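You operate a simulated robot arm through the tools that you are given. There is no shell and no other tool. Be economical: measure what you need, move in short steps, check, and stop when the job is done.

You run a simulated robot arm. Do the job below in one go: nothing can be reset, and whatever is moved stays where it is left.

JOB
Open the screen twenty-seven, take the pine drying tray and leave it inside and shut the twenty-seven again. Count the little beakers on the top of the long bench, then put as many of the glass jars from the top of the long bench on the desk top. Open the sink drawer, take the sachet sixty-two and put it in the inside of the sink drawer and shut the drawer again. Do these in any order. Set down upright: glass jar, sachet sixty-two.

It is judged by the outcome, as a careful person would: the job done as asked, and still so three seconds after it is handed in. It fails if anything else is knocked over, pushed out of place, dropped, spilled or broken.

ROBOT AND FRAMES
A 6-joint arm with a two-finger gripper on a trunk, on a base that drives. Base frame: it is fixed to the floor where the robot stands at the start and does not move with it; the origin is under the middle of the robot, x ahead of it, y to its left, z up. Lengths are in mm, angles in degrees, forces in N, time in s.
With the tool pointing down near the work surface it reaches from about 100 to 660 mm from the robot's upright axis, wherever it stands. Its first joint turns from -166.0 to 166.0 degrees. Places, roughly: desk top [2900, 3900, 800]; glass jar [1750, 3000, 750]; inside of the sink drawer [-1400, 5100, 700]; little beaker [1750, 2250, 750]; p screen [2100, -200, 700]; pine drying tray [2250, 2500, 500]; sachet sixty-two [1750, 3000, 750]; screen twenty-seven [2100, -200, 700]; sink drawer [-1300, 5100, 700]. Payload 1.57 kg.
The tool frame sits at the grasp point between the pads (the TCP): z along the fingers, y along the line on which they close. The tips reach 21 mm beyond it. The gripper opens to 70 mm. The gripper's body begins 50 mm behind the TCP.
Orientation is told as [roll, pitch, yaw] about the base's x, y, z axes, in that order, counted from this pose: with the fingers straight down and closing along the base's y, the tool's x points along the base's -x, its y along +y and its z along -z.

CONTROLS
- The arm moves only by the tool play_rows. Its argument "increments" is a list of rows, each a list of 7 numbers: the shift along the tool's x, y, z in mm, then the turn, a rotation vector about the tool's x, y, z in degrees, then the closure in counts, from 0 (fully open) to 255 (shut). In form: [[x, y, z, wx, wy, wz, fingers], ...]. A call has 1 to 10 rows; each row shifts and turns the commanded pose from where the row before left it, along the tool's axes as they then stand. Rows are played at 5 a second. More than 50 mm and 8.6 degrees between two rows, or a gripper value outside its range, and nothing of the call is played. A pose out of reach is approached as far as the arm can. The call stops where the force on the tool passes 40 N (or 10 N more than at its start, if that is more) or the arm is blocked; 0.2 s more then pass. Each finger halts on what it meets, pressing with about 30 N; the grip force reading is that of the motor and also rises with nothing between the fingers. The clock runs only during rows and for 0.2 s after the last one: add rows that do not move to give the fingers time. The reply holds the time, the measured pose of the TCP, the force on the tool along the base axes, the opening and the grip force, in the units named above and with some noise, with the torque about the TCP (base axes, N m) and any sound that the robot's microphone picked up.
- Cameras (640 x 400 px; columns grow to the right, rows downward): "scene" is now at [26.9, 145.3, 1492.8]; the picture's right is [-0.11, -0.99, 0.00], its down [-0.63, 0.07, -0.77] and it looks along [0.77, -0.08, -0.64] (base axes); focal length 264 px, centre (320, 200). "wrist" rides on the gripper at [79, 4, -81] in the tool frame; the picture's right is [-0.05, 1.00, 0.00], its down [-0.67, -0.04, -0.74] and it looks along [-0.74, -0.04, 0.67] (tool axes); focal length 256 px, centre (320, 200). There is no depth. A picture from a camera that has moved, and an enlarged one, comes with that camera's place and axes in the base frame and with its lens.
- camera(camera): a new picture of that camera. The clock stands still meanwhile.
- drive_base(legs): drives the robot by 1 to 6 legs, each [ahead, left, turn to the left] in mm, mm and degrees, along the robot's own axes; the way and the turn of a leg run together, so that a leg with both is an arc; at most 1500 mm and 180 degrees a leg. The arm and the cameras ride along, it lands a little off, and it stops where it bumps. It gives what a move gives.
- turn_head(pan, tilt): turns the head with the scene camera to pan (to the left, within 155 degrees either way) and tilt (down, from -29 to 69), counted from straight ahead of the robot. It gives what a move gives.
- inspect(camera, box): a new picture of the part [left, top, right, bottom] of that camera's present view, enlarged. The clock stands still meanwhile.
- job_done(): hands the job in; it is judged then, once.

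Work in short steps. Places have to be worked out from the pictures, the camera data and where the tool is seen: move nearer, look again, correct. Check each grasp and each placing, and mend what went wrong. You have 186 turns and 144 pictures in all, those below and enlarged ones among them. Open the gripper and draw the arm clear of the work before you hand the job in, unless the task says otherwise; then end with one line.

The tools are called by a JSON object that holds its "method" and its "body". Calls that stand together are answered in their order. play_rows: Moves the arm, as the interface text tells. Its arguments: {"type":"object","properties":{"increments":{"type":"array","items":{"type":"array","items":{"type":"number"}}}},"required":["increments"]} The other tools are called the same way: drive_base (legs) drives the base; turn_head (pan, tilt) turns the head that bears the scene camera; camera (camera) takes a picture; inspect (camera, box) takes an enlarged picture of a part of a camera's view; job_done () hands the job in.

At the start:

```text
t: 0.0
tool_pos: [389.7, 96.0, 1032.2]
ee_rot: [-0.1, 0.0, 0.0]
force: [-0.5, -0.9, 0.2]
ft_torque: [0.01, 0.01, 0.02]
finger_gap: 70.1
grip_force: 0.0
robot x, y, heading: [-1.4, 3.8, 0.1]
head pan, tilt: [-6.2, 39.5]
```

scene: 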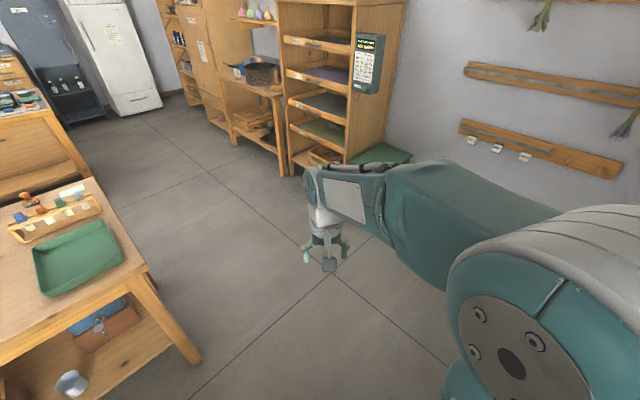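
wrist: 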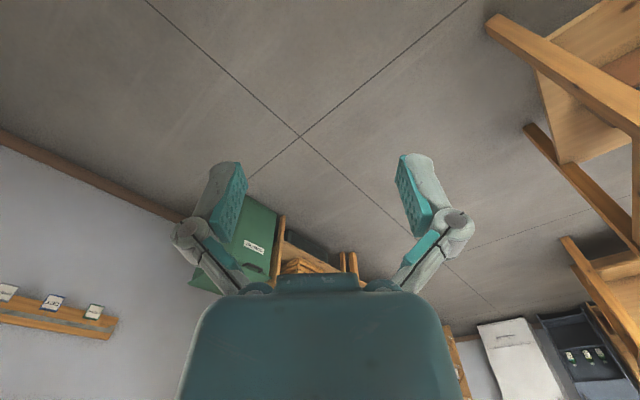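

I'll first look around with the head to map the room.

{"method": "turn_head", "body": {"pan": 50, "tilt": 20}}

{"method": "camera", "body": {"camera": "scene"}}

{"method": "turn_head", "body": {"pan": 100, "tilt": 20}}

{"method": "camera", "body": {"camera": "scene"}}

{"method": "turn_head", "body": {"pan": 0, "tilt": 20}}

{"method": "camera", "body": {"camera": "scene"}}

```text
t: 1.2
tool_pos: [390.0, 96.1, 1033.5]
ee_rot: [-0.1, -0.1, 0.0]
force: [0.9, -0.1, -0.3]
ft_torque: [0.01, 0.0, 0.01]
finger_gap: 70.1
grip_force: 0.0
robot x, y, heading: [-1.1, -0.6, 0.1]
head pan, tilt: [50.0, 20.0]
```

```text
141 pictures are left
camera scene: at [2.0, 225.8, 1523.3], right [0.77, -0.64, 0.0], down [-0.22, -0.26, -0.94], along [0.6, 0.72, -0.34], focal length 264 px, centre (320, 200)
```

scene: 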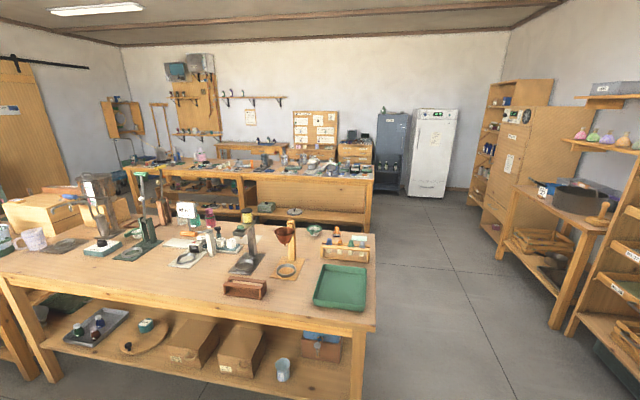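

```text
t: 2.4
tool_pos: [390.0, 94.6, 1033.1]
ee_rot: [-0.1, 0.0, 0.1]
force: [0.5, -0.1, -0.6]
ft_torque: [-0.04, -0.03, 0.01]
finger_gap: 70.0
grip_force: 0.1
robot x, y, heading: [0.6, 4.0, 0.2]
head pan, tilt: [100.0, 20.0]
```

```text
140 pictures are left
camera scene: at [-74.1, 246.2, 1523.4], right [0.98, 0.17, 0.0], down [0.06, -0.34, -0.94], along [-0.16, 0.93, -0.34], focal length 264 px, centre (320, 200)
```

scene: 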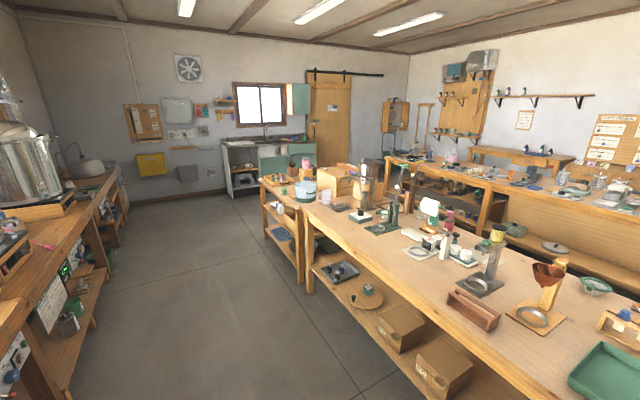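

```text
t: 4.2
tool_pos: [390.1, 96.2, 1032.9]
ee_rot: [0.0, 0.0, 0.0]
force: [0.0, -0.5, 0.6]
ft_torque: [-0.03, 0.02, 0.02]
finger_gap: 70.0
grip_force: 0.0
robot x, y, heading: [-0.5, 1.7, 0.1]
head pan, tilt: [0.0, 20.0]
```

```text
139 pictures are left
camera scene: at [35.2, 154.5, 1523.4], right [0.0, -1.0, 0.0], down [-0.34, 0.0, -0.94], along [0.94, 0.0, -0.34], focal length 264 px, centre (320, 200)
```

scene: 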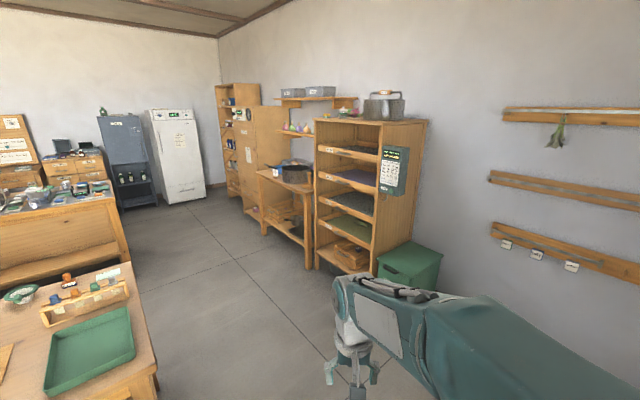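

The long bench is the rear one, and the drying rack is straight ahead. I'll enlarge both the rack and the bench.

{"method": "inspect", "body": {"camera": "scene", "box": [240, 80, 460, 300]}}

{"method": "turn_head", "body": {"pan": 50, "tilt": 20}}

{"method": "inspect", "body": {"camera": "scene", "box": [120, 110, 400, 285]}}

```text
1.82 times, centred on (350, 190) of scene
camera zoom: at [35.2, 154.5, 1523.4], right [0.0, -1.0, 0.0], down [-0.34, 0.0, -0.94], along [0.94, 0.0, -0.34], focal length 479 px, centre (266, 218)
```

zoom: 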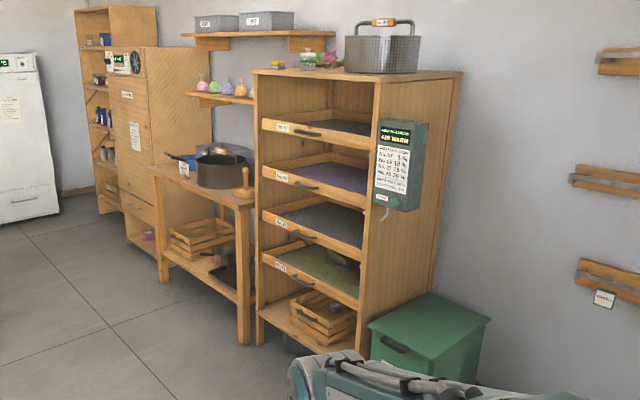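

```text
t: 5.4
tool_pos: [390.0, 94.9, 1032.6]
ee_rot: [-0.1, 0.0, 0.0]
force: [-0.3, -0.9, 0.6]
ft_torque: [0.03, 0.0, 0.0]
finger_gap: 70.0
grip_force: 0.0
robot x, y, heading: [3.3, 1.1, -0.1]
head pan, tilt: [50.0, 20.0]
```

```text
2.29 times, centred on (260, 198) of scene
camera zoom: at [2.0, 225.8, 1523.4], right [0.77, -0.64, 0.0], down [-0.22, -0.26, -0.94], along [0.6, 0.72, -0.34], focal length 602 px, centre (457, 206)
```

zoom: 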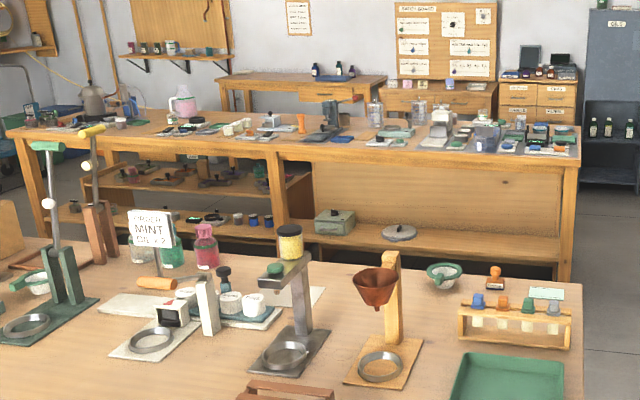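

The room is rotated about 40° from my frame, with bench rows running along (0.65,-0.76). I'll drive into the corridor between the near bench and the rack, then look around.

{"method": "drive_base", "body": {"legs": [[0, 0, 40], [0, -560, 0], [1450, 0, 0]]}}

{"method": "turn_head", "body": {"pan": 0, "tilt": 25}}

{"method": "camera", "body": {"camera": "scene"}}

{"method": "turn_head", "body": {"pan": -80, "tilt": 30}}

{"method": "camera", "body": {"camera": "scene"}}

```text
t: 17.3
tool_pos: [1707.4, 803.8, 1033.2]
ee_rot: [-0.1, 0.0, 40.4]
force: [-0.6, 0.3, 1.7]
ft_torque: [-0.01, -0.02, 0.02]
finger_gap: 70.0
grip_force: 0.0
robot x, y, heading: [1471.0, 476.6, 40.3]
head pan, tilt: [50.0, 20.0]
```

```text
t: 18.4
tool_pos: [1707.7, 802.3, 1032.4]
ee_rot: [-0.2, 0.0, 40.4]
force: [-0.3, 0.3, 0.4]
ft_torque: [-0.03, 0.01, -0.03]
finger_gap: 70.0
grip_force: 0.1
robot x, y, heading: [1472.0, 477.7, 40.3]
head pan, tilt: [0.0, 25.0]
```

```text
136 pictures are left
camera scene: at [1397.8, 617.1, 1515.3], right [0.65, -0.76, 0.0], down [-0.32, -0.28, -0.91], along [0.69, 0.59, -0.42], focal length 264 px, centre (320, 200)
```

scene: 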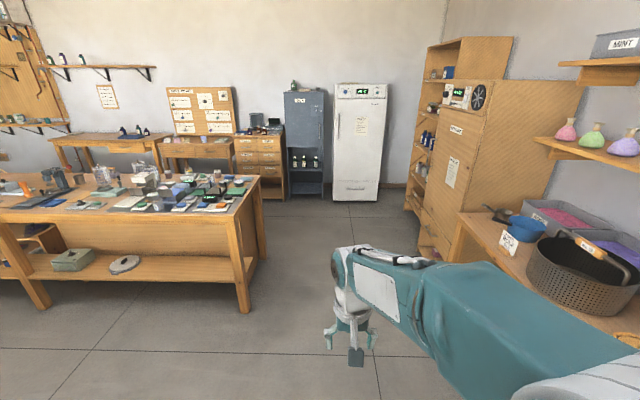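

```text
t: 20.0
tool_pos: [1708.7, 803.8, 1033.4]
ee_rot: [-0.1, 0.0, 40.4]
force: [-0.1, 0.8, 0.5]
ft_torque: [0.01, 0.02, -0.02]
finger_gap: 70.2
grip_force: 0.1
robot x, y, heading: [1471.5, 476.8, 40.4]
head pan, tilt: [-80.0, 30.0]
```

```text
135 pictures are left
camera scene: at [1397.4, 499.6, 1507.5], right [-0.64, -0.77, 0.0], down [-0.39, 0.32, -0.87], along [0.67, -0.55, -0.5], focal length 264 px, centre (320, 200)
```

scene: 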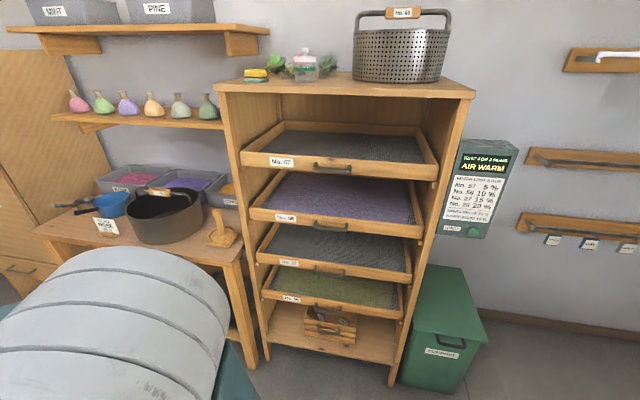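

The rack front faces me now. I'll read the screen labels.

{"method": "inspect", "body": {"camera": "scene", "box": [230, 140, 330, 202]}}

{"method": "inspect", "body": {"camera": "scene", "box": [240, 245, 340, 308]}}

{"method": "inspect", "body": {"camera": "scene", "box": [430, 140, 530, 202]}}

{"method": "inspect", "body": {"camera": "scene", "box": [240, 200, 340, 262]}}

```text
6.40 times, centred on (280, 171) of scene
camera zoom: at [1397.4, 499.6, 1507.5], right [-0.64, -0.77, 0.0], down [-0.39, 0.32, -0.87], along [0.67, -0.55, -0.5], focal length 1686 px, centre (576, 386)
```

zoom: 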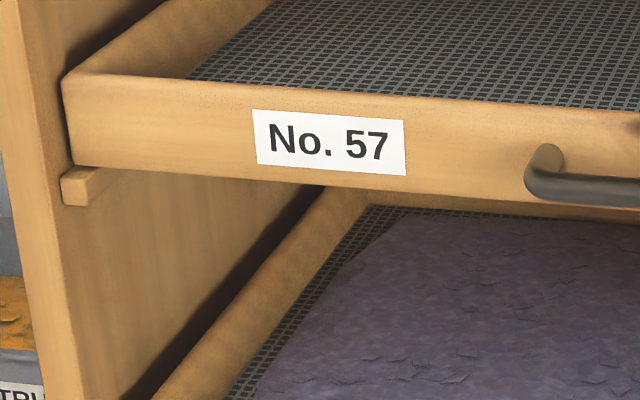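

```text
6.35 times, centred on (290, 276) of scene
camera zoom: at [1397.4, 499.6, 1507.5], right [-0.64, -0.77, 0.0], down [-0.39, 0.32, -0.87], along [0.67, -0.55, -0.5], focal length 1673 px, centre (510, -286)
```

zoom: 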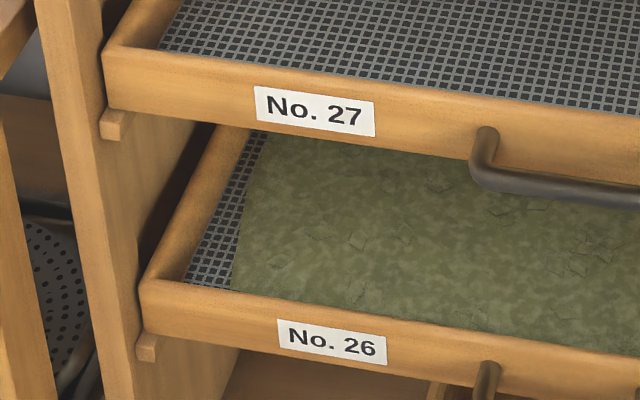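

```text
6.40 times, centred on (480, 171) of scene
camera zoom: at [1397.4, 499.6, 1507.5], right [-0.64, -0.77, 0.0], down [-0.39, 0.32, -0.87], along [0.67, -0.55, -0.5], focal length 1686 px, centre (-704, 386)
```

zoom: 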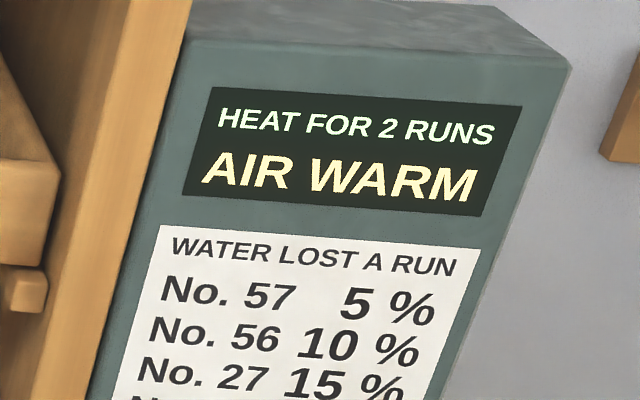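

```text
6.40 times, centred on (290, 231) of scene
camera zoom: at [1397.4, 499.6, 1507.5], right [-0.64, -0.77, 0.0], down [-0.39, 0.32, -0.87], along [0.67, -0.55, -0.5], focal length 1686 px, centre (512, 2)
```

zoom: 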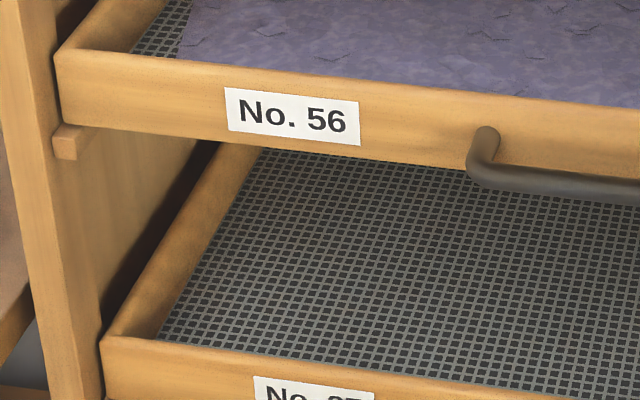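

Screen 27 is the third one, empty mesh, about z 800. Now I'll drive to the end of the long bench to see its back side, where the tray seems to be.

{"method": "drive_base", "body": {"legs": [[1500, 0, 0], [900, 0, 0]]}}

{"method": "turn_head", "body": {"pan": 100, "tilt": 30}}

{"method": "camera", "body": {"camera": "scene"}}

{"method": "turn_head", "body": {"pan": 60, "tilt": 20}}

{"method": "camera", "body": {"camera": "scene"}}

```text
t: 31.8
tool_pos: [3565.0, 2342.8, 1032.8]
ee_rot: [-0.1, 0.0, 39.5]
force: [-0.1, -0.5, 0.8]
ft_torque: [0.01, -0.01, 0.0]
finger_gap: 70.0
grip_force: 0.1
robot x, y, heading: [3322.9, 2022.8, 39.3]
head pan, tilt: [-80.0, 30.0]
```

```text
t: 34.5
tool_pos: [3565.0, 2343.5, 1031.7]
ee_rot: [0.0, 0.1, 39.3]
force: [0.3, 0.4, 0.6]
ft_torque: [0.02, -0.03, -0.01]
finger_gap: 69.8
grip_force: 0.1
robot x, y, heading: [3326.2, 2022.8, 39.3]
head pan, tilt: [100.0, 30.0]
```

```text
130 pictures are left
camera scene: at [3112.4, 2162.7, 1507.3], right [0.65, 0.76, 0.0], down [0.38, -0.33, -0.87], along [-0.66, 0.56, -0.5], focal length 264 px, centre (320, 200)
```

scene: 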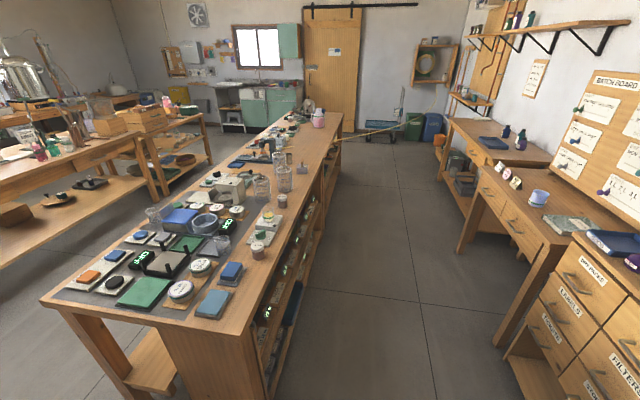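

```text
t: 35.5
tool_pos: [3564.0, 2343.7, 1032.2]
ee_rot: [-0.1, -0.1, 39.4]
force: [0.4, 0.2, 0.4]
ft_torque: [0.01, 0.0, 0.03]
finger_gap: 70.1
grip_force: 0.0
robot x, y, heading: [3325.7, 2019.2, 39.4]
head pan, tilt: [60.0, 20.0]
```

```text
129 pictures are left
camera scene: at [3165.8, 2195.7, 1523.3], right [0.99, 0.16, 0.0], down [0.06, -0.34, -0.94], along [-0.15, 0.93, -0.34], focal length 264 px, centre (320, 200)
```

scene: 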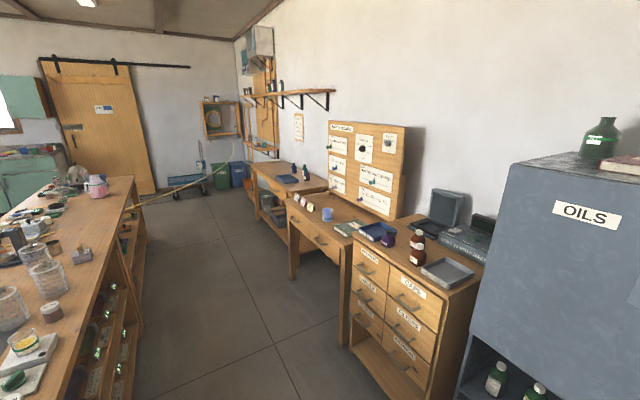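

The back of the bench has shelves facing the rear aisle. I'll turn to face down the aisle, go in a bit and look at those shelves.

{"method": "drive_base", "body": {"legs": [[0, 0, 90], [700, -130, 0]]}}

{"method": "turn_head", "body": {"pan": 70, "tilt": 45}}

{"method": "camera", "body": {"camera": "scene"}}

{"method": "camera", "body": {"camera": "wrist"}}

```text
t: 43.2
tool_pos: [2684.2, 2904.5, 1032.0]
ee_rot: [-0.1, 0.0, 127.7]
force: [-0.1, -0.4, 0.1]
ft_torque: [0.01, 0.01, 0.01]
finger_gap: 70.1
grip_force: 0.1
robot x, y, heading: [2996.5, 2652.6, 127.5]
head pan, tilt: [60.0, 20.0]
```

```text
t: 44.1
tool_pos: [2684.5, 2904.6, 1032.5]
ee_rot: [-0.1, 0.0, 127.8]
force: [-0.5, -0.2, -1.1]
ft_torque: [-0.04, 0.02, 0.01]
finger_gap: 69.9
grip_force: 0.1
robot x, y, heading: [2999.5, 2656.3, 127.6]
head pan, tilt: [70.0, 45.0]
```

```text
128 pictures are left
camera scene: at [2834.5, 2487.1, 1484.8], right [-0.3, 0.95, 0.0], down [0.67, 0.21, -0.71], along [-0.67, -0.22, -0.71], focal length 264 px, centre (320, 200)
```

scene: 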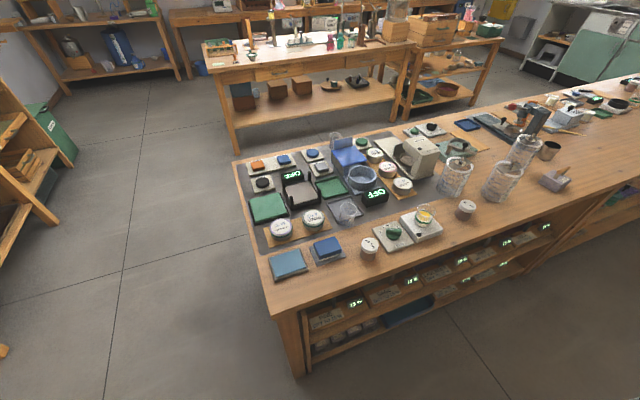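

```text
127 pictures are left
camera wrist: at [2728.2, 2839.5, 1114.1], right [-0.82, -0.57, 0.0], down [-0.38, 0.55, 0.74], along [-0.42, 0.61, -0.67], focal length 256 px, centre (320, 200)
```

wrist: 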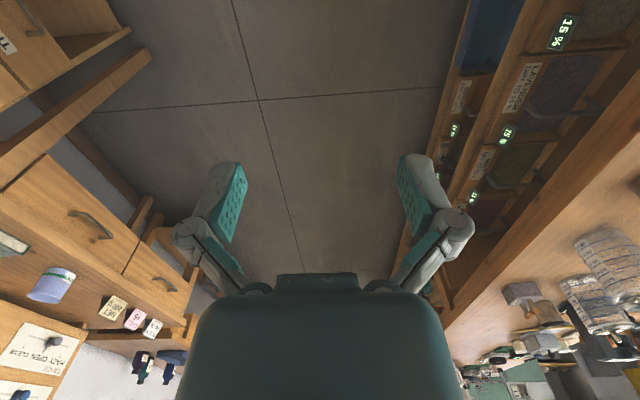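

Trays with labels and readouts sit on the rear shelves. Zooming in.

{"method": "inspect", "body": {"camera": "scene", "box": [290, 210, 560, 379]}}

{"method": "inspect", "body": {"camera": "wrist", "box": [430, 0, 640, 240]}}

{"method": "inspect", "body": {"camera": "scene", "box": [230, 120, 470, 270]}}

```text
2.37 times, centred on (425, 294) of scene
camera zoom: at [2834.5, 2487.1, 1484.8], right [-0.3, 0.95, 0.0], down [0.67, 0.21, -0.71], along [-0.67, -0.22, -0.71], focal length 624 px, centre (72, -24)
```

zoom: 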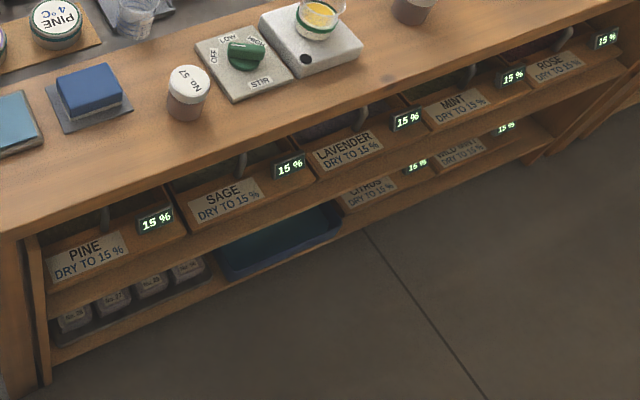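

```text
1.67 times, centred on (535, 120) of wrist
camera zoom: at [2728.2, 2839.5, 1114.1], right [-0.82, -0.57, 0.0], down [-0.38, 0.55, 0.74], along [-0.42, 0.61, -0.67], focal length 427 px, centre (-38, 333)
```

zoom: 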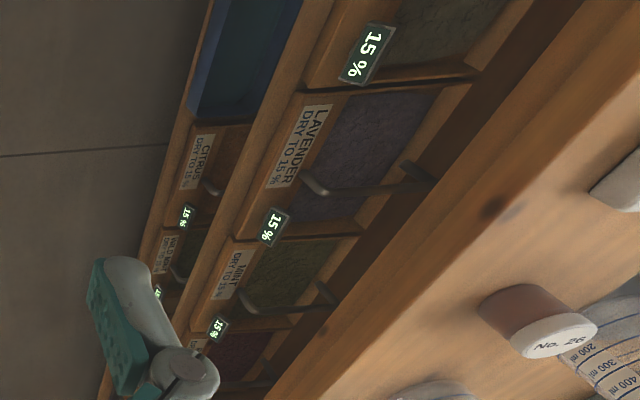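

```text
2.67 times, centred on (350, 195) of scene
camera zoom: at [2834.5, 2487.1, 1484.8], right [-0.3, 0.95, 0.0], down [0.67, 0.21, -0.71], along [-0.67, -0.22, -0.71], focal length 703 px, centre (240, 213)
```

zoom: 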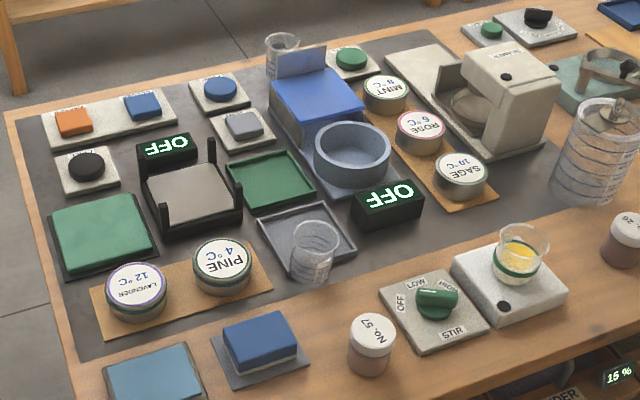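

The PINE tray is the rightmost one on the upper back shelf. I'll turn to face it and look from nearer.

{"method": "drive_base", "body": {"legs": [[0, 0, 92], [0, -140, 0]]}}

{"method": "turn_head", "body": {"pan": 0, "tilt": 55}}

{"method": "camera", "body": {"camera": "scene"}}

{"method": "turn_head", "body": {"pan": -50, "tilt": 35}}

{"method": "camera", "body": {"camera": "scene"}}

```text
t: 49.4
tool_pos: [2676.9, 2428.3, 1032.0]
ee_rot: [-0.1, 0.1, -138.5]
force: [1.1, 0.9, 0.2]
ft_torque: [-0.04, -0.06, -0.03]
finger_gap: 69.9
grip_force: 0.1
robot x, y, heading: [2910.3, 2761.3, -138.2]
head pan, tilt: [70.0, 45.0]
```

```text
t: 50.8
tool_pos: [2675.4, 2431.5, 1033.0]
ee_rot: [0.1, 0.2, -138.5]
force: [0.3, 0.5, 0.0]
ft_torque: [-0.01, 0.0, -0.02]
finger_gap: 70.0
grip_force: 0.0
robot x, y, heading: [2908.1, 2760.2, -138.5]
head pan, tilt: [0.0, 55.0]
```

```text
123 pictures are left
camera scene: at [3002.5, 2629.1, 1471.0], right [-0.66, 0.75, 0.0], down [0.61, 0.54, -0.57], along [-0.43, -0.38, -0.82], focal length 264 px, centre (320, 200)
```

scene: 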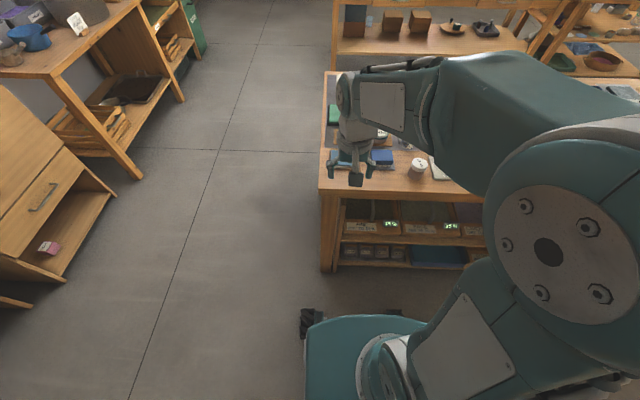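

```text
t: 52.0
tool_pos: [2674.1, 2431.7, 1033.8]
ee_rot: [0.2, 0.2, -138.5]
force: [-0.2, 0.6, 0.6]
ft_torque: [0.0, -0.02, 0.0]
finger_gap: 70.0
grip_force: 0.0
robot x, y, heading: [2905.2, 2759.7, -138.4]
head pan, tilt: [-50.0, 35.0]
```

```text
122 pictures are left
camera scene: at [2966.2, 2693.5, 1499.6], right [0.15, 0.99, 0.0], down [0.57, -0.08, -0.82], along [-0.81, 0.12, -0.57], focal length 264 px, centre (320, 200)
```

scene: 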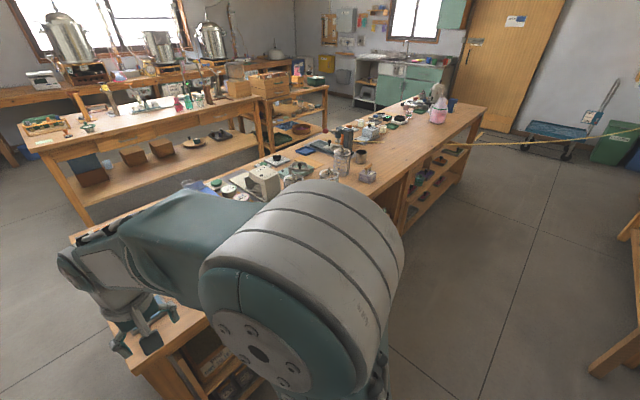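

The tray front is about 575 mm ahead. I'll lower the tool in front of the bench (clear of its edge) so the wrist camera can see the shelf.

{"method": "play_rows", "body": {"increments": [[0, 0, 48, 0, 0, 0, 0], [0, 0, 48, 0, 0, 0, 0], [0, 0, 48, 0, 0, 0, 0], [0, 0, 48, 0, 0, 0, 0], [0, 0, 48, 0, 0, 0, 0], [0, 0, 48, 0, 0, 0, 0], [0, 0, 48, 0, 0, 0, 0], [0, 0, 30, 0, 0, 0, 0]]}}

{"method": "camera", "body": {"camera": "wrist"}}

```text
t: 53.8
tool_pos: [2675.6, 2432.4, 669.0]
ee_rot: [0.2, 0.1, -138.6]
force: [0.1, -0.4, -1.0]
ft_torque: [-0.01, 0.0, 0.02]
finger_gap: 69.8
grip_force: 0.0
robot x, y, heading: [2909.3, 2757.5, -138.4]
head pan, tilt: [-50.0, 35.0]
```

```text
121 pictures are left
camera wrist: at [2736.8, 2481.8, 749.8], right [0.62, -0.78, 0.0], down [-0.52, -0.41, 0.74], along [-0.58, -0.46, -0.67], focal length 256 px, centre (320, 200)
```

wrist: 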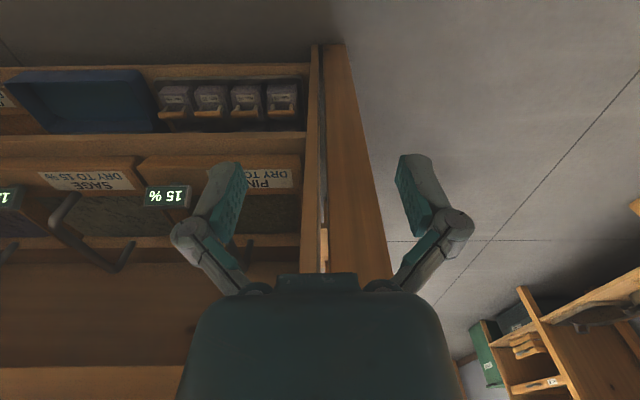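

The tray handles look like arched bars running front-to-back. I'll shift the tool sideways to see the pine tray unobstructed.

{"method": "play_rows", "body": {"increments": [[0, -45, 0, 0, 0, 0, 0], [0, -45, 0, 0, 0, 0, 0], [0, -45, 30, 0, 0, 0, 0], [0, -25, 30, 0, 0, 0, 0]]}}

{"method": "camera", "body": {"camera": "wrist"}}

```text
refused: row 3 steps farther than a row can; nothing moved
```

```text
120 pictures are left
camera wrist: at [2736.8, 2481.8, 749.8], right [0.62, -0.78, 0.0], down [-0.52, -0.41, 0.74], along [-0.58, -0.46, -0.67], focal length 256 px, centre (320, 200)
```

wrist: 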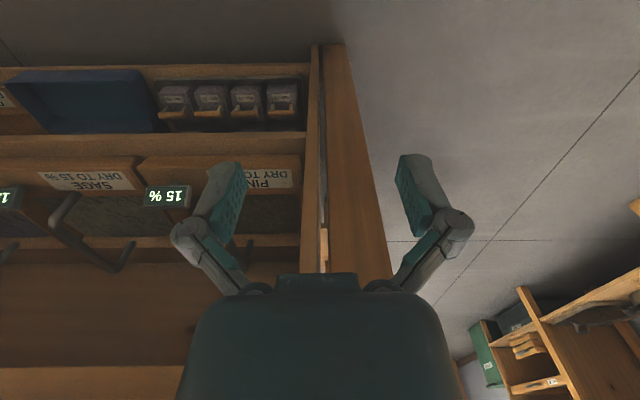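

Step too long; splitting it.

{"method": "play_rows", "body": {"increments": [[0, -45, 0, 0, 0, 0, 0], [0, -45, 0, 0, 0, 0, 0], [0, -40, 0, 0, 0, 0, 0], [0, -20, 40, 0, 0, 0, 0]]}}

{"method": "camera", "body": {"camera": "wrist"}}

```text
t: 54.8
tool_pos: [2574.2, 2544.1, 627.9]
ee_rot: [0.2, 0.0, -138.5]
force: [0.2, -0.8, 0.3]
ft_torque: [0.02, -0.02, -0.01]
finger_gap: 69.8
grip_force: 0.1
robot x, y, heading: [2903.9, 2758.1, -138.4]
head pan, tilt: [-50.0, 35.0]
```

```text
119 pictures are left
camera wrist: at [2635.7, 2594.1, 708.8], right [0.62, -0.78, 0.0], down [-0.52, -0.41, 0.74], along [-0.58, -0.46, -0.67], focal length 256 px, centre (320, 200)
```

wrist: 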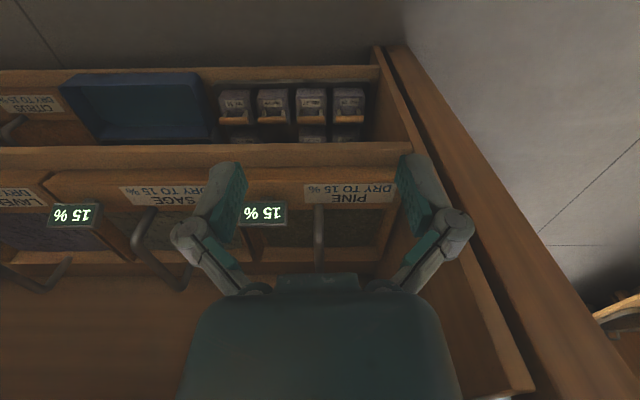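

{"method": "inspect", "body": {"camera": "wrist", "box": [100, 140, 420, 340]}}

```text
2.00 times, centred on (260, 240) of wrist
camera zoom: at [2635.7, 2594.1, 708.8], right [0.62, -0.78, 0.0], down [-0.52, -0.41, 0.74], along [-0.58, -0.46, -0.67], focal length 512 px, centre (440, 120)
```

zoom: 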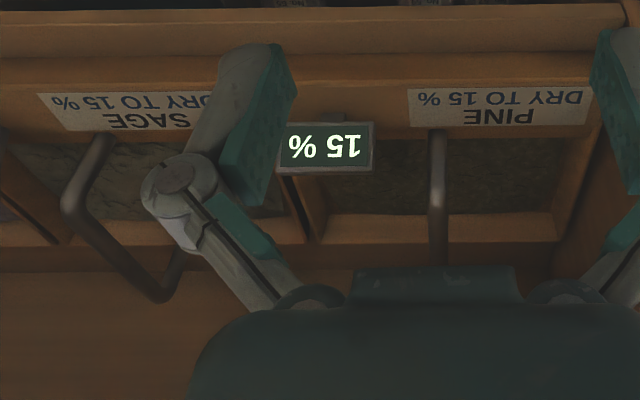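

Triangulation puts the pine handle bar at about 590–730 mm ahead, 72 mm right, z≈523. I'll tilt the tool 60° forward to slip under the bench top.

{"method": "play_rows", "body": {"increments": [[0, 0, 0, 0, -8.57, 0, 0], [0, 0, 0, 0, -8.57, 0, 0], [0, 0, 0, 0, -8.57, 0, 0], [0, 0, 0, 0, -8.57, 0, 0], [0, 0, 0, 0, -8.57, 0, 0], [0, 0, 0, 0, -8.57, 0, 0], [0, 0, 0, 0, -8.57, 0, 0], [7, -12, 46, 0, 0, 0, 0], [14, 0, 46, 0, 0, 0, 0], [0, 0, 0, 0, 0, 0, 0]]}}

{"method": "camera", "body": {"camera": "wrist"}}

{"method": "turn_head", "body": {"pan": 10, "tilt": 50}}

{"method": "camera", "body": {"camera": "scene"}}

```text
t: 57.0
tool_pos: [2515.6, 2506.7, 560.9]
ee_rot: [0.5, -59.8, -138.9]
force: [0.4, 0.2, 0.0]
ft_torque: [-0.02, 0.02, -0.02]
finger_gap: 70.2
grip_force: 0.0
robot x, y, heading: [2905.5, 2757.7, -138.3]
head pan, tilt: [-50.0, 35.0]
```

```text
117 pictures are left
camera wrist: at [2599.6, 2577.5, 532.5], right [0.64, -0.77, 0.05], down [0.21, 0.23, 0.95], along [-0.74, -0.6, 0.31], focal length 256 px, centre (320, 200)
```

wrist: 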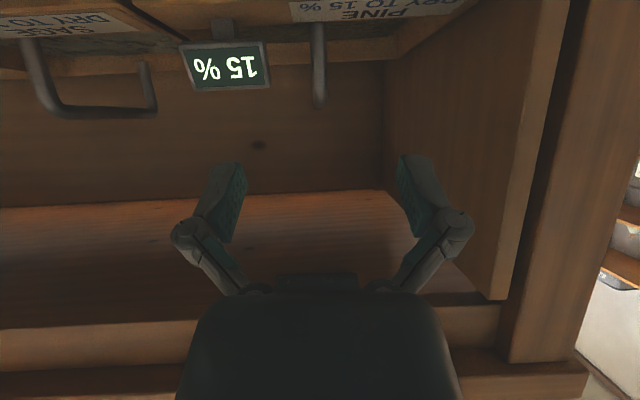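

```text
t: 58.3
tool_pos: [2515.6, 2507.8, 561.0]
ee_rot: [0.4, -59.8, -138.9]
force: [-0.9, 0.1, -0.3]
ft_torque: [-0.01, 0.02, 0.01]
finger_gap: 70.2
grip_force: 0.0
robot x, y, heading: [2908.5, 2757.6, -138.7]
head pan, tilt: [10.0, 50.0]
```

```text
116 pictures are left
camera scene: at [3004.2, 2620.3, 1478.0], right [-0.78, 0.62, 0.0], down [0.48, 0.6, -0.64], along [-0.4, -0.5, -0.77], focal length 264 px, centre (320, 200)
```

scene: 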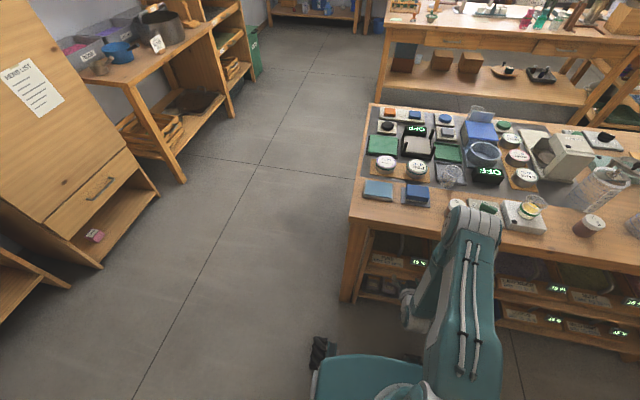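

The handle is ahead and slightly right, so I'll lower to bar height, shift 9 mm and advance with the fingers straddling it.

{"method": "play_rows", "body": {"increments": [[34.6, -9, 20, 0, 0, 0, 0], [-22.5, 0, 39, 0, 0, 0, 0], [-22.5, 0, 39, 0, 0, 0, 0], [0, 0, 0, 0, 0, 0, 0]]}}

{"method": "camera", "body": {"camera": "wrist"}}

```text
t: 59.3
tool_pos: [2442.2, 2454.0, 521.3]
ee_rot: [0.5, -59.9, -138.9]
force: [-0.3, -0.2, -0.5]
ft_torque: [0.01, -0.01, 0.02]
finger_gap: 70.1
grip_force: 0.1
robot x, y, heading: [2909.2, 2761.5, -138.4]
head pan, tilt: [10.0, 50.0]
```

```text
115 pictures are left
camera wrist: at [2526.2, 2523.6, 493.1], right [0.64, -0.77, 0.05], down [0.21, 0.23, 0.95], along [-0.74, -0.6, 0.31], focal length 256 px, centre (320, 200)
```

wrist: 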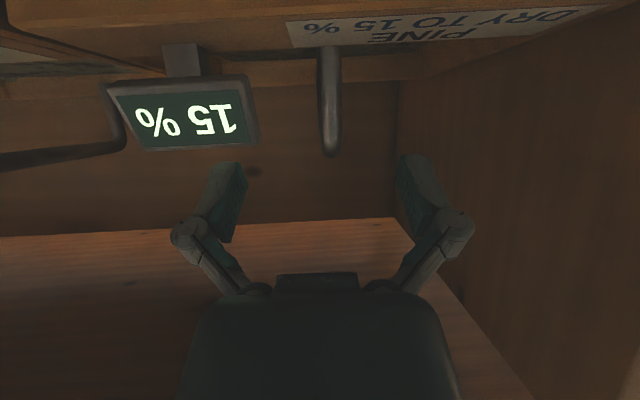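

The display panel is close to the left finger's path, so I'll narrow the fingers to about 40 mm, pass higher, then lower onto the bar.

{"method": "play_rows", "body": {"increments": [[-19, 0, -11, 0, 0, 0, 105], [-17.5, 0, 30.3, 0, 0, 0, 105], [-17.5, 0, 30.3, 0, 0, 0, 105], [-17.5, 0, 30.3, 0, 0, 0, 105], [0, 0, 0, 0, 0, 0, 105]]}}

{"method": "camera", "body": {"camera": "wrist"}}

```text
t: 60.5
tool_pos: [2362.5, 2384.3, 540.9]
ee_rot: [0.5, -60.0, -138.8]
force: [0.1, -0.6, -0.7]
ft_torque: [0.01, 0.02, -0.02]
finger_gap: 41.0
grip_force: 0.0
robot x, y, heading: [2903.8, 2760.0, -138.5]
head pan, tilt: [10.0, 50.0]
```

```text
114 pictures are left
camera wrist: at [2446.6, 2454.3, 513.8], right [0.64, -0.77, 0.05], down [0.21, 0.23, 0.95], along [-0.74, -0.6, 0.31], focal length 256 px, centre (320, 200)
```

wrist: 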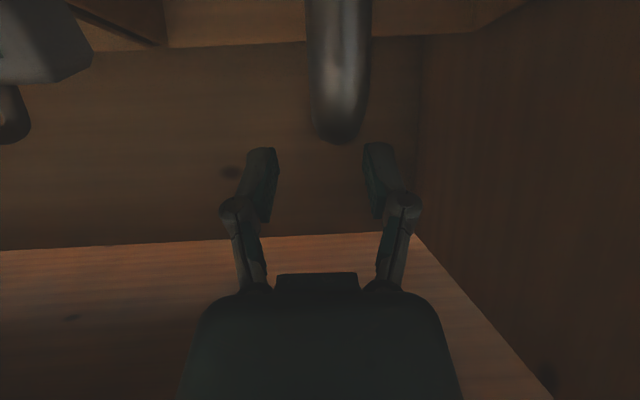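

Bar is between the fingers laterally; its top is at z≈518. Lower onto it and close.

{"method": "play_rows", "body": {"increments": [[12, 3, 7, 0, 0, 0, 105], [12, 0, 7, 0, 0, 0, 105], [0, 0, 0, 0, 0, 0, 255], [0, 0, 0, 0, 0, 0, 255], [0, 0, 0, 0, 0, 0, 255]]}}

{"method": "camera", "body": {"camera": "wrist"}}

```text
t: 61.7
tool_pos: [2363.3, 2382.0, 516.1]
ee_rot: [0.4, -59.9, -138.9]
force: [0.3, -0.8, 0.7]
ft_torque: [-0.1, 0.12, -0.09]
finger_gap: 14.1
grip_force: 29.8
robot x, y, heading: [2905.8, 2760.9, -138.5]
head pan, tilt: [10.0, 50.0]
```

```text
113 pictures are left
camera wrist: at [2447.8, 2452.6, 486.9], right [0.64, -0.77, 0.05], down [0.21, 0.24, 0.95], along [-0.74, -0.6, 0.31], focal length 256 px, centre (320, 200)
```

wrist: 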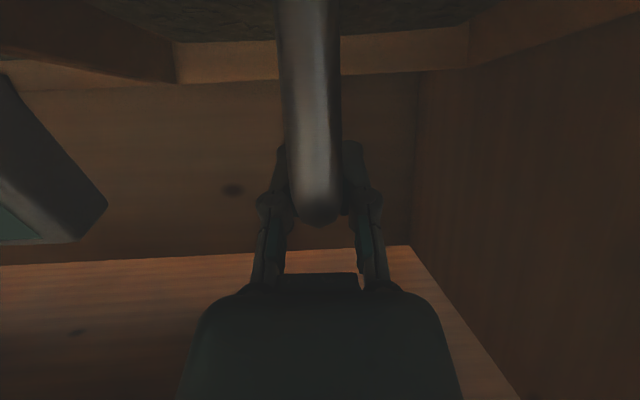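

Gripped at 14 mm. Lift 25 mm gently and check.

{"method": "play_rows", "body": {"increments": [[-8.7, 0, -5, 0, 0, 0, 255], [-8.7, 0, -5, 0, 0, 0, 255], [-8.7, 0, -5, 0, 0, 0, 255], [0, 0, 0, 0, 0, 0, 255]]}}

{"method": "camera", "body": {"camera": "wrist"}}

{"method": "camera", "body": {"camera": "scene"}}

```text
t: 62.7
tool_pos: [2363.8, 2382.4, 547.0]
ee_rot: [0.3, -59.9, -138.9]
force: [0.8, -0.6, -2.3]
ft_torque: [-0.01, 0.0, 0.01]
finger_gap: 13.9
grip_force: 30.5
robot x, y, heading: [2911.8, 2757.5, -138.6]
head pan, tilt: [10.0, 50.0]
```

```text
112 pictures are left
camera wrist: at [2448.4, 2452.3, 518.8], right [0.64, -0.77, 0.05], down [0.21, 0.23, 0.95], along [-0.74, -0.6, 0.31], focal length 256 px, centre (320, 200)
```

wrist: 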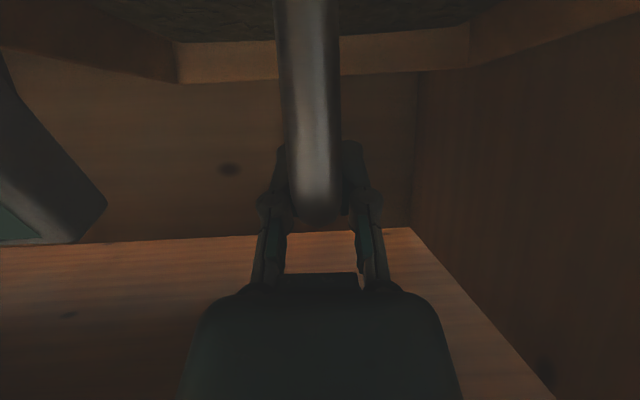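

```text
111 pictures are left
camera scene: at [3003.8, 2619.7, 1477.9], right [-0.78, 0.62, 0.0], down [0.48, 0.6, -0.64], along [-0.4, -0.5, -0.77], focal length 264 px, centre (320, 200)
```

scene: 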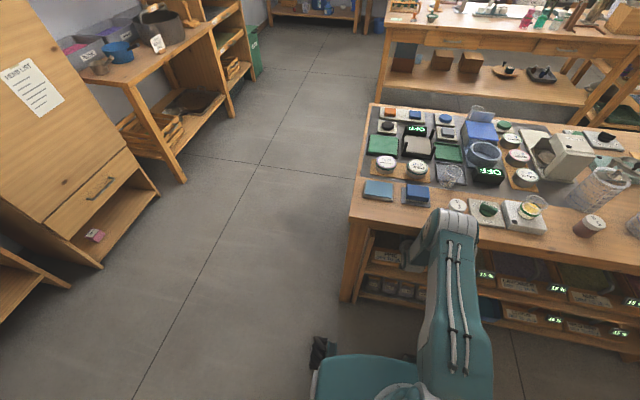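

Tray lifted with its display. Pull it straight out with the arm, keeping level.

{"method": "play_rows", "body": {"increments": [[22.5, 0, -39, 0, 0, 0, 255], [22.5, 0, -39, 0, 0, 0, 255], [22.5, 0, -39, 0, 0, 0, 255], [22.5, 0, -39, 0, 0, 0, 255], [22.5, 0, -39, 0, 0, 0, 255], [0, 0, 0, 0, 0, 0, 255]]}}

{"method": "camera", "body": {"camera": "wrist"}}

{"method": "camera", "body": {"camera": "scene"}}

```text
t: 64.1
tool_pos: [2534.9, 2531.5, 547.6]
ee_rot: [0.5, -59.9, -138.9]
force: [1.1, 0.3, -1.8]
ft_torque: [-0.01, -0.02, 0.05]
finger_gap: 13.9
grip_force: 30.3
robot x, y, heading: [2907.8, 2755.9, -138.6]
head pan, tilt: [10.0, 50.0]
```

```text
110 pictures are left
camera wrist: at [2619.0, 2601.5, 519.4], right [0.64, -0.77, 0.05], down [0.21, 0.24, 0.95], along [-0.74, -0.6, 0.31], focal length 256 px, centre (320, 200)
```

wrist: 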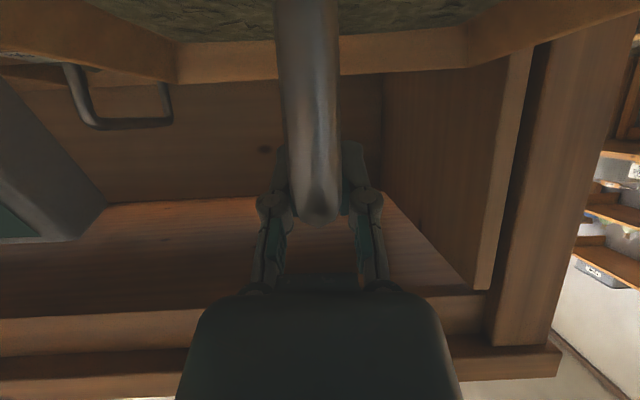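

```text
109 pictures are left
camera scene: at [3004.1, 2620.5, 1478.0], right [-0.78, 0.62, 0.0], down [0.48, 0.6, -0.64], along [-0.4, -0.5, -0.77], focal length 264 px, centre (320, 200)
```

scene: 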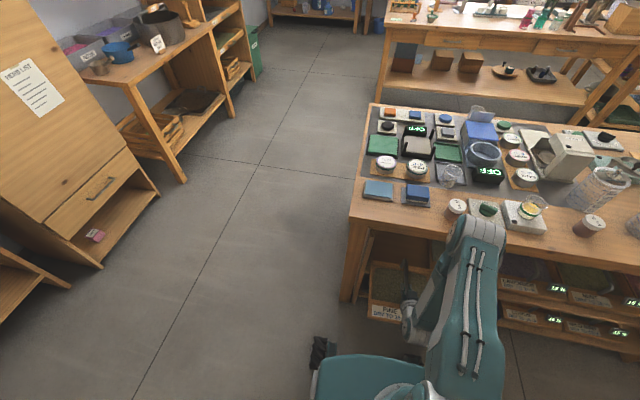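

I should have opened the screen first. I'll return the tray to its slot with the exact reverse moves, and re-pick it later at known coordinates.

{"method": "play_rows", "body": {"increments": [[-22.5, 0, 39, 0, 0, 0, 255], [-22.5, 0, 39, 0, 0, 0, 255], [-22.5, 0, 39, 0, 0, 0, 255], [-22.5, 0, 39, 0, 0, 0, 255], [-22.5, 0, 39, 0, 0, 0, 255], [8.7, 0, 5, 0, 0, 0, 255], [8.7, 0, 5, 0, 0, 0, 255], [6, 0, 3.5, 0, 0, 0, 255], [0, 0, 0, 0, 0, 0, 255]]}}

```text
t: 66.1
tool_pos: [2365.2, 2381.8, 518.1]
ee_rot: [0.4, -59.9, -139.0]
force: [-0.8, 0.2, -2.5]
ft_torque: [-0.02, 0.01, 0.0]
finger_gap: 14.1
grip_force: 30.0
robot x, y, heading: [2905.1, 2760.7, -138.6]
head pan, tilt: [10.0, 50.0]
```

{"method": "play_rows", "body": {"increments": [[2.2, 0, 1.3, 0, 0, 0, 255], [0, 0, 0, 0, 0, 0, 105], [0, 0, 0, 0, 0, 0, 105], [-12, -1, -7, 0, 0, 0, 105], [-12, -1, -7, 0, 0, 0, 105], [17.5, 0, -30.3, 0, 0, 0, 105], [17.5, 0, -30.3, 0, 0, 0, 105], [17.5, 0, -30.3, 0, 0, 0, 105], [22.5, 0, -39, 0, 0, 0, 105], [22.5, 0, -39, 0, 0, 0, 0]]}}

{"method": "camera", "body": {"camera": "wrist"}}

```text
t: 68.3
tool_pos: [2511.9, 2513.6, 545.7]
ee_rot: [0.5, -59.9, -138.9]
force: [-0.4, 0.8, -0.1]
ft_torque: [0.01, 0.01, 0.0]
finger_gap: 69.8
grip_force: 0.0
robot x, y, heading: [2907.9, 2761.5, -138.4]
head pan, tilt: [10.0, 50.0]
```

```text
108 pictures are left
camera wrist: at [2597.0, 2583.7, 518.0], right [0.64, -0.77, 0.05], down [0.21, 0.24, 0.95], along [-0.74, -0.6, 0.31], focal length 256 px, centre (320, 200)
```

wrist: 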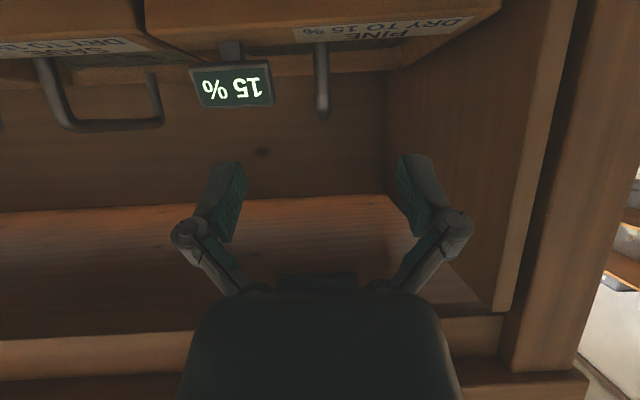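

Tray is back in place. Retract, level the tool and raise it before surveying the bench top.

{"method": "play_rows", "body": {"increments": [[22.5, 0, -39, 0, 0, 0, 0], [22.5, 0, -39, 0, 8.55, 0, 0], [0, 0, 0, 0, 8.55, 0, 0], [0, 0, 0, 0, 8.55, 0, 0], [0, 0, 0, 0, 8.55, 0, 0], [0, 0, 0, 0, 8.55, 0, 0], [0, 0, 0, 0, 8.55, 0, 0], [0, 0, 0, 0, 8.6, 0, 0], [0, 0, -50, 0, 0, 0, 0], [0, 0, -50, 0, 0, 0, 0]]}}

{"method": "play_rows", "body": {"increments": [[0, 0, -50, 0, 0, 0, 0], [0, 0, -50, 0, 0, 0, 0], [0, 0, -50, 0, 0, 0, 0], [0, 0, -50, 0, 0, 0, 0], [0, 0, -50, 0, 0, 0, 0], [0, 0, -50, 0, 0, 0, 0], [0, 0, -50, 0, 0, 0, 0], [0, 0, -50, 0, 0, 0, 0]]}}

{"method": "camera", "body": {"camera": "wrist"}}

```text
t: 70.5
tool_pos: [2575.5, 2574.4, 637.9]
ee_rot: [0.0, 0.1, -138.5]
force: [0.7, -0.8, -0.7]
ft_torque: [0.02, 0.02, -0.02]
finger_gap: 70.1
grip_force: 0.1
out of reach, approached as far as the arm can: row 10
robot x, y, heading: [2905.1, 2756.9, -138.7]
head pan, tilt: [10.0, 50.0]
```

```text
t: 72.3
tool_pos: [2574.8, 2573.0, 1040.9]
ee_rot: [0.3, 0.1, -138.5]
force: [0.1, -0.4, 0.7]
ft_torque: [0.02, -0.02, 0.0]
finger_gap: 69.9
grip_force: 0.1
robot x, y, heading: [2906.4, 2757.2, -138.8]
head pan, tilt: [10.0, 50.0]
```

```text
107 pictures are left
camera wrist: at [2637.4, 2623.2, 1121.3], right [0.62, -0.78, 0.0], down [-0.52, -0.41, 0.74], along [-0.58, -0.47, -0.67], focal length 256 px, centre (320, 200)
```

wrist: 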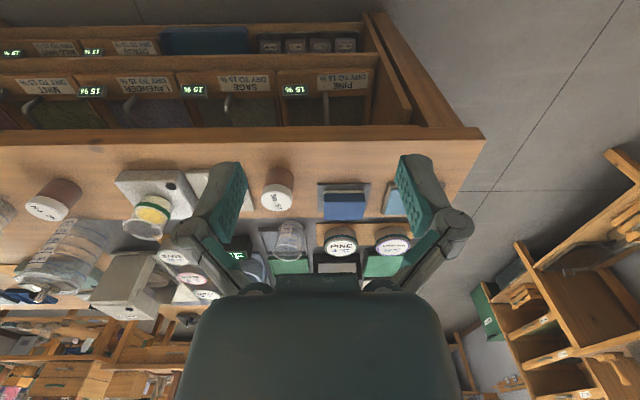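

Now survey the bench top: moving along the aisle and looking with the scene camera.

{"method": "drive_base", "body": {"legs": [[0, -750, 0]]}}

{"method": "turn_head", "body": {"pan": 35, "tilt": 40}}

{"method": "camera", "body": {"camera": "scene"}}

{"method": "turn_head", "body": {"pan": -40, "tilt": 40}}

{"method": "camera", "body": {"camera": "scene"}}

```text
t: 76.3
tool_pos: [2091.4, 3129.0, 1039.9]
ee_rot: [0.1, 0.0, -139.2]
force: [-0.8, 0.2, 0.0]
ft_torque: [-0.01, 0.03, 0.03]
finger_gap: 69.9
grip_force: 0.0
robot x, y, heading: [2422.9, 3309.4, -139.4]
head pan, tilt: [10.0, 50.0]
```

```text
t: 77.2
tool_pos: [2090.3, 3131.2, 1038.8]
ee_rot: [0.2, 0.0, -139.2]
force: [0.4, -0.3, -0.4]
ft_torque: [0.03, 0.0, -0.02]
finger_gap: 70.1
grip_force: 0.0
robot x, y, heading: [2424.3, 3310.8, -139.4]
head pan, tilt: [35.0, 40.0]
```

```text
106 pictures are left
camera scene: at [2547.6, 3150.8, 1492.0], right [-0.97, 0.25, 0.0], down [0.16, 0.62, -0.77], along [-0.19, -0.74, -0.64], focal length 264 px, centre (320, 200)
```

scene: 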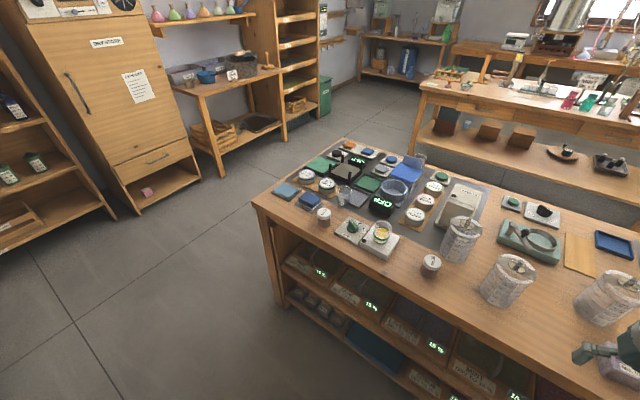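

```text
t: 78.6
tool_pos: [2090.1, 3132.1, 1038.6]
ee_rot: [0.3, 0.0, -139.2]
force: [-0.2, 0.4, -0.5]
ft_torque: [-0.01, -0.03, -0.01]
finger_gap: 69.9
grip_force: 0.0
robot x, y, heading: [2418.8, 3310.7, -139.1]
head pan, tilt: [-40.0, 40.0]
```

```text
105 pictures are left
camera scene: at [2483.4, 3232.3, 1492.1], right [-0.01, 1.0, 0.0], down [0.64, 0.01, -0.77], along [-0.77, -0.01, -0.64], focal length 264 px, centre (320, 200)
```

scene: 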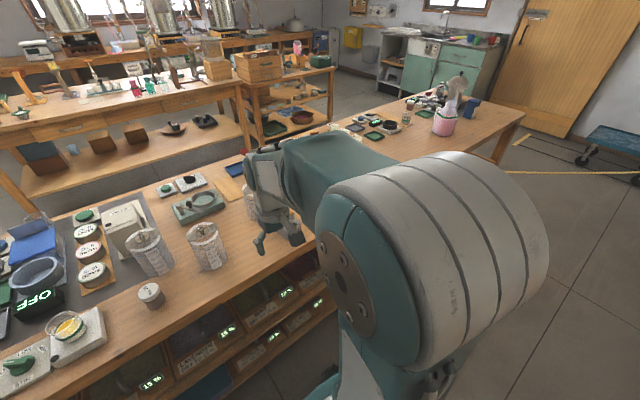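

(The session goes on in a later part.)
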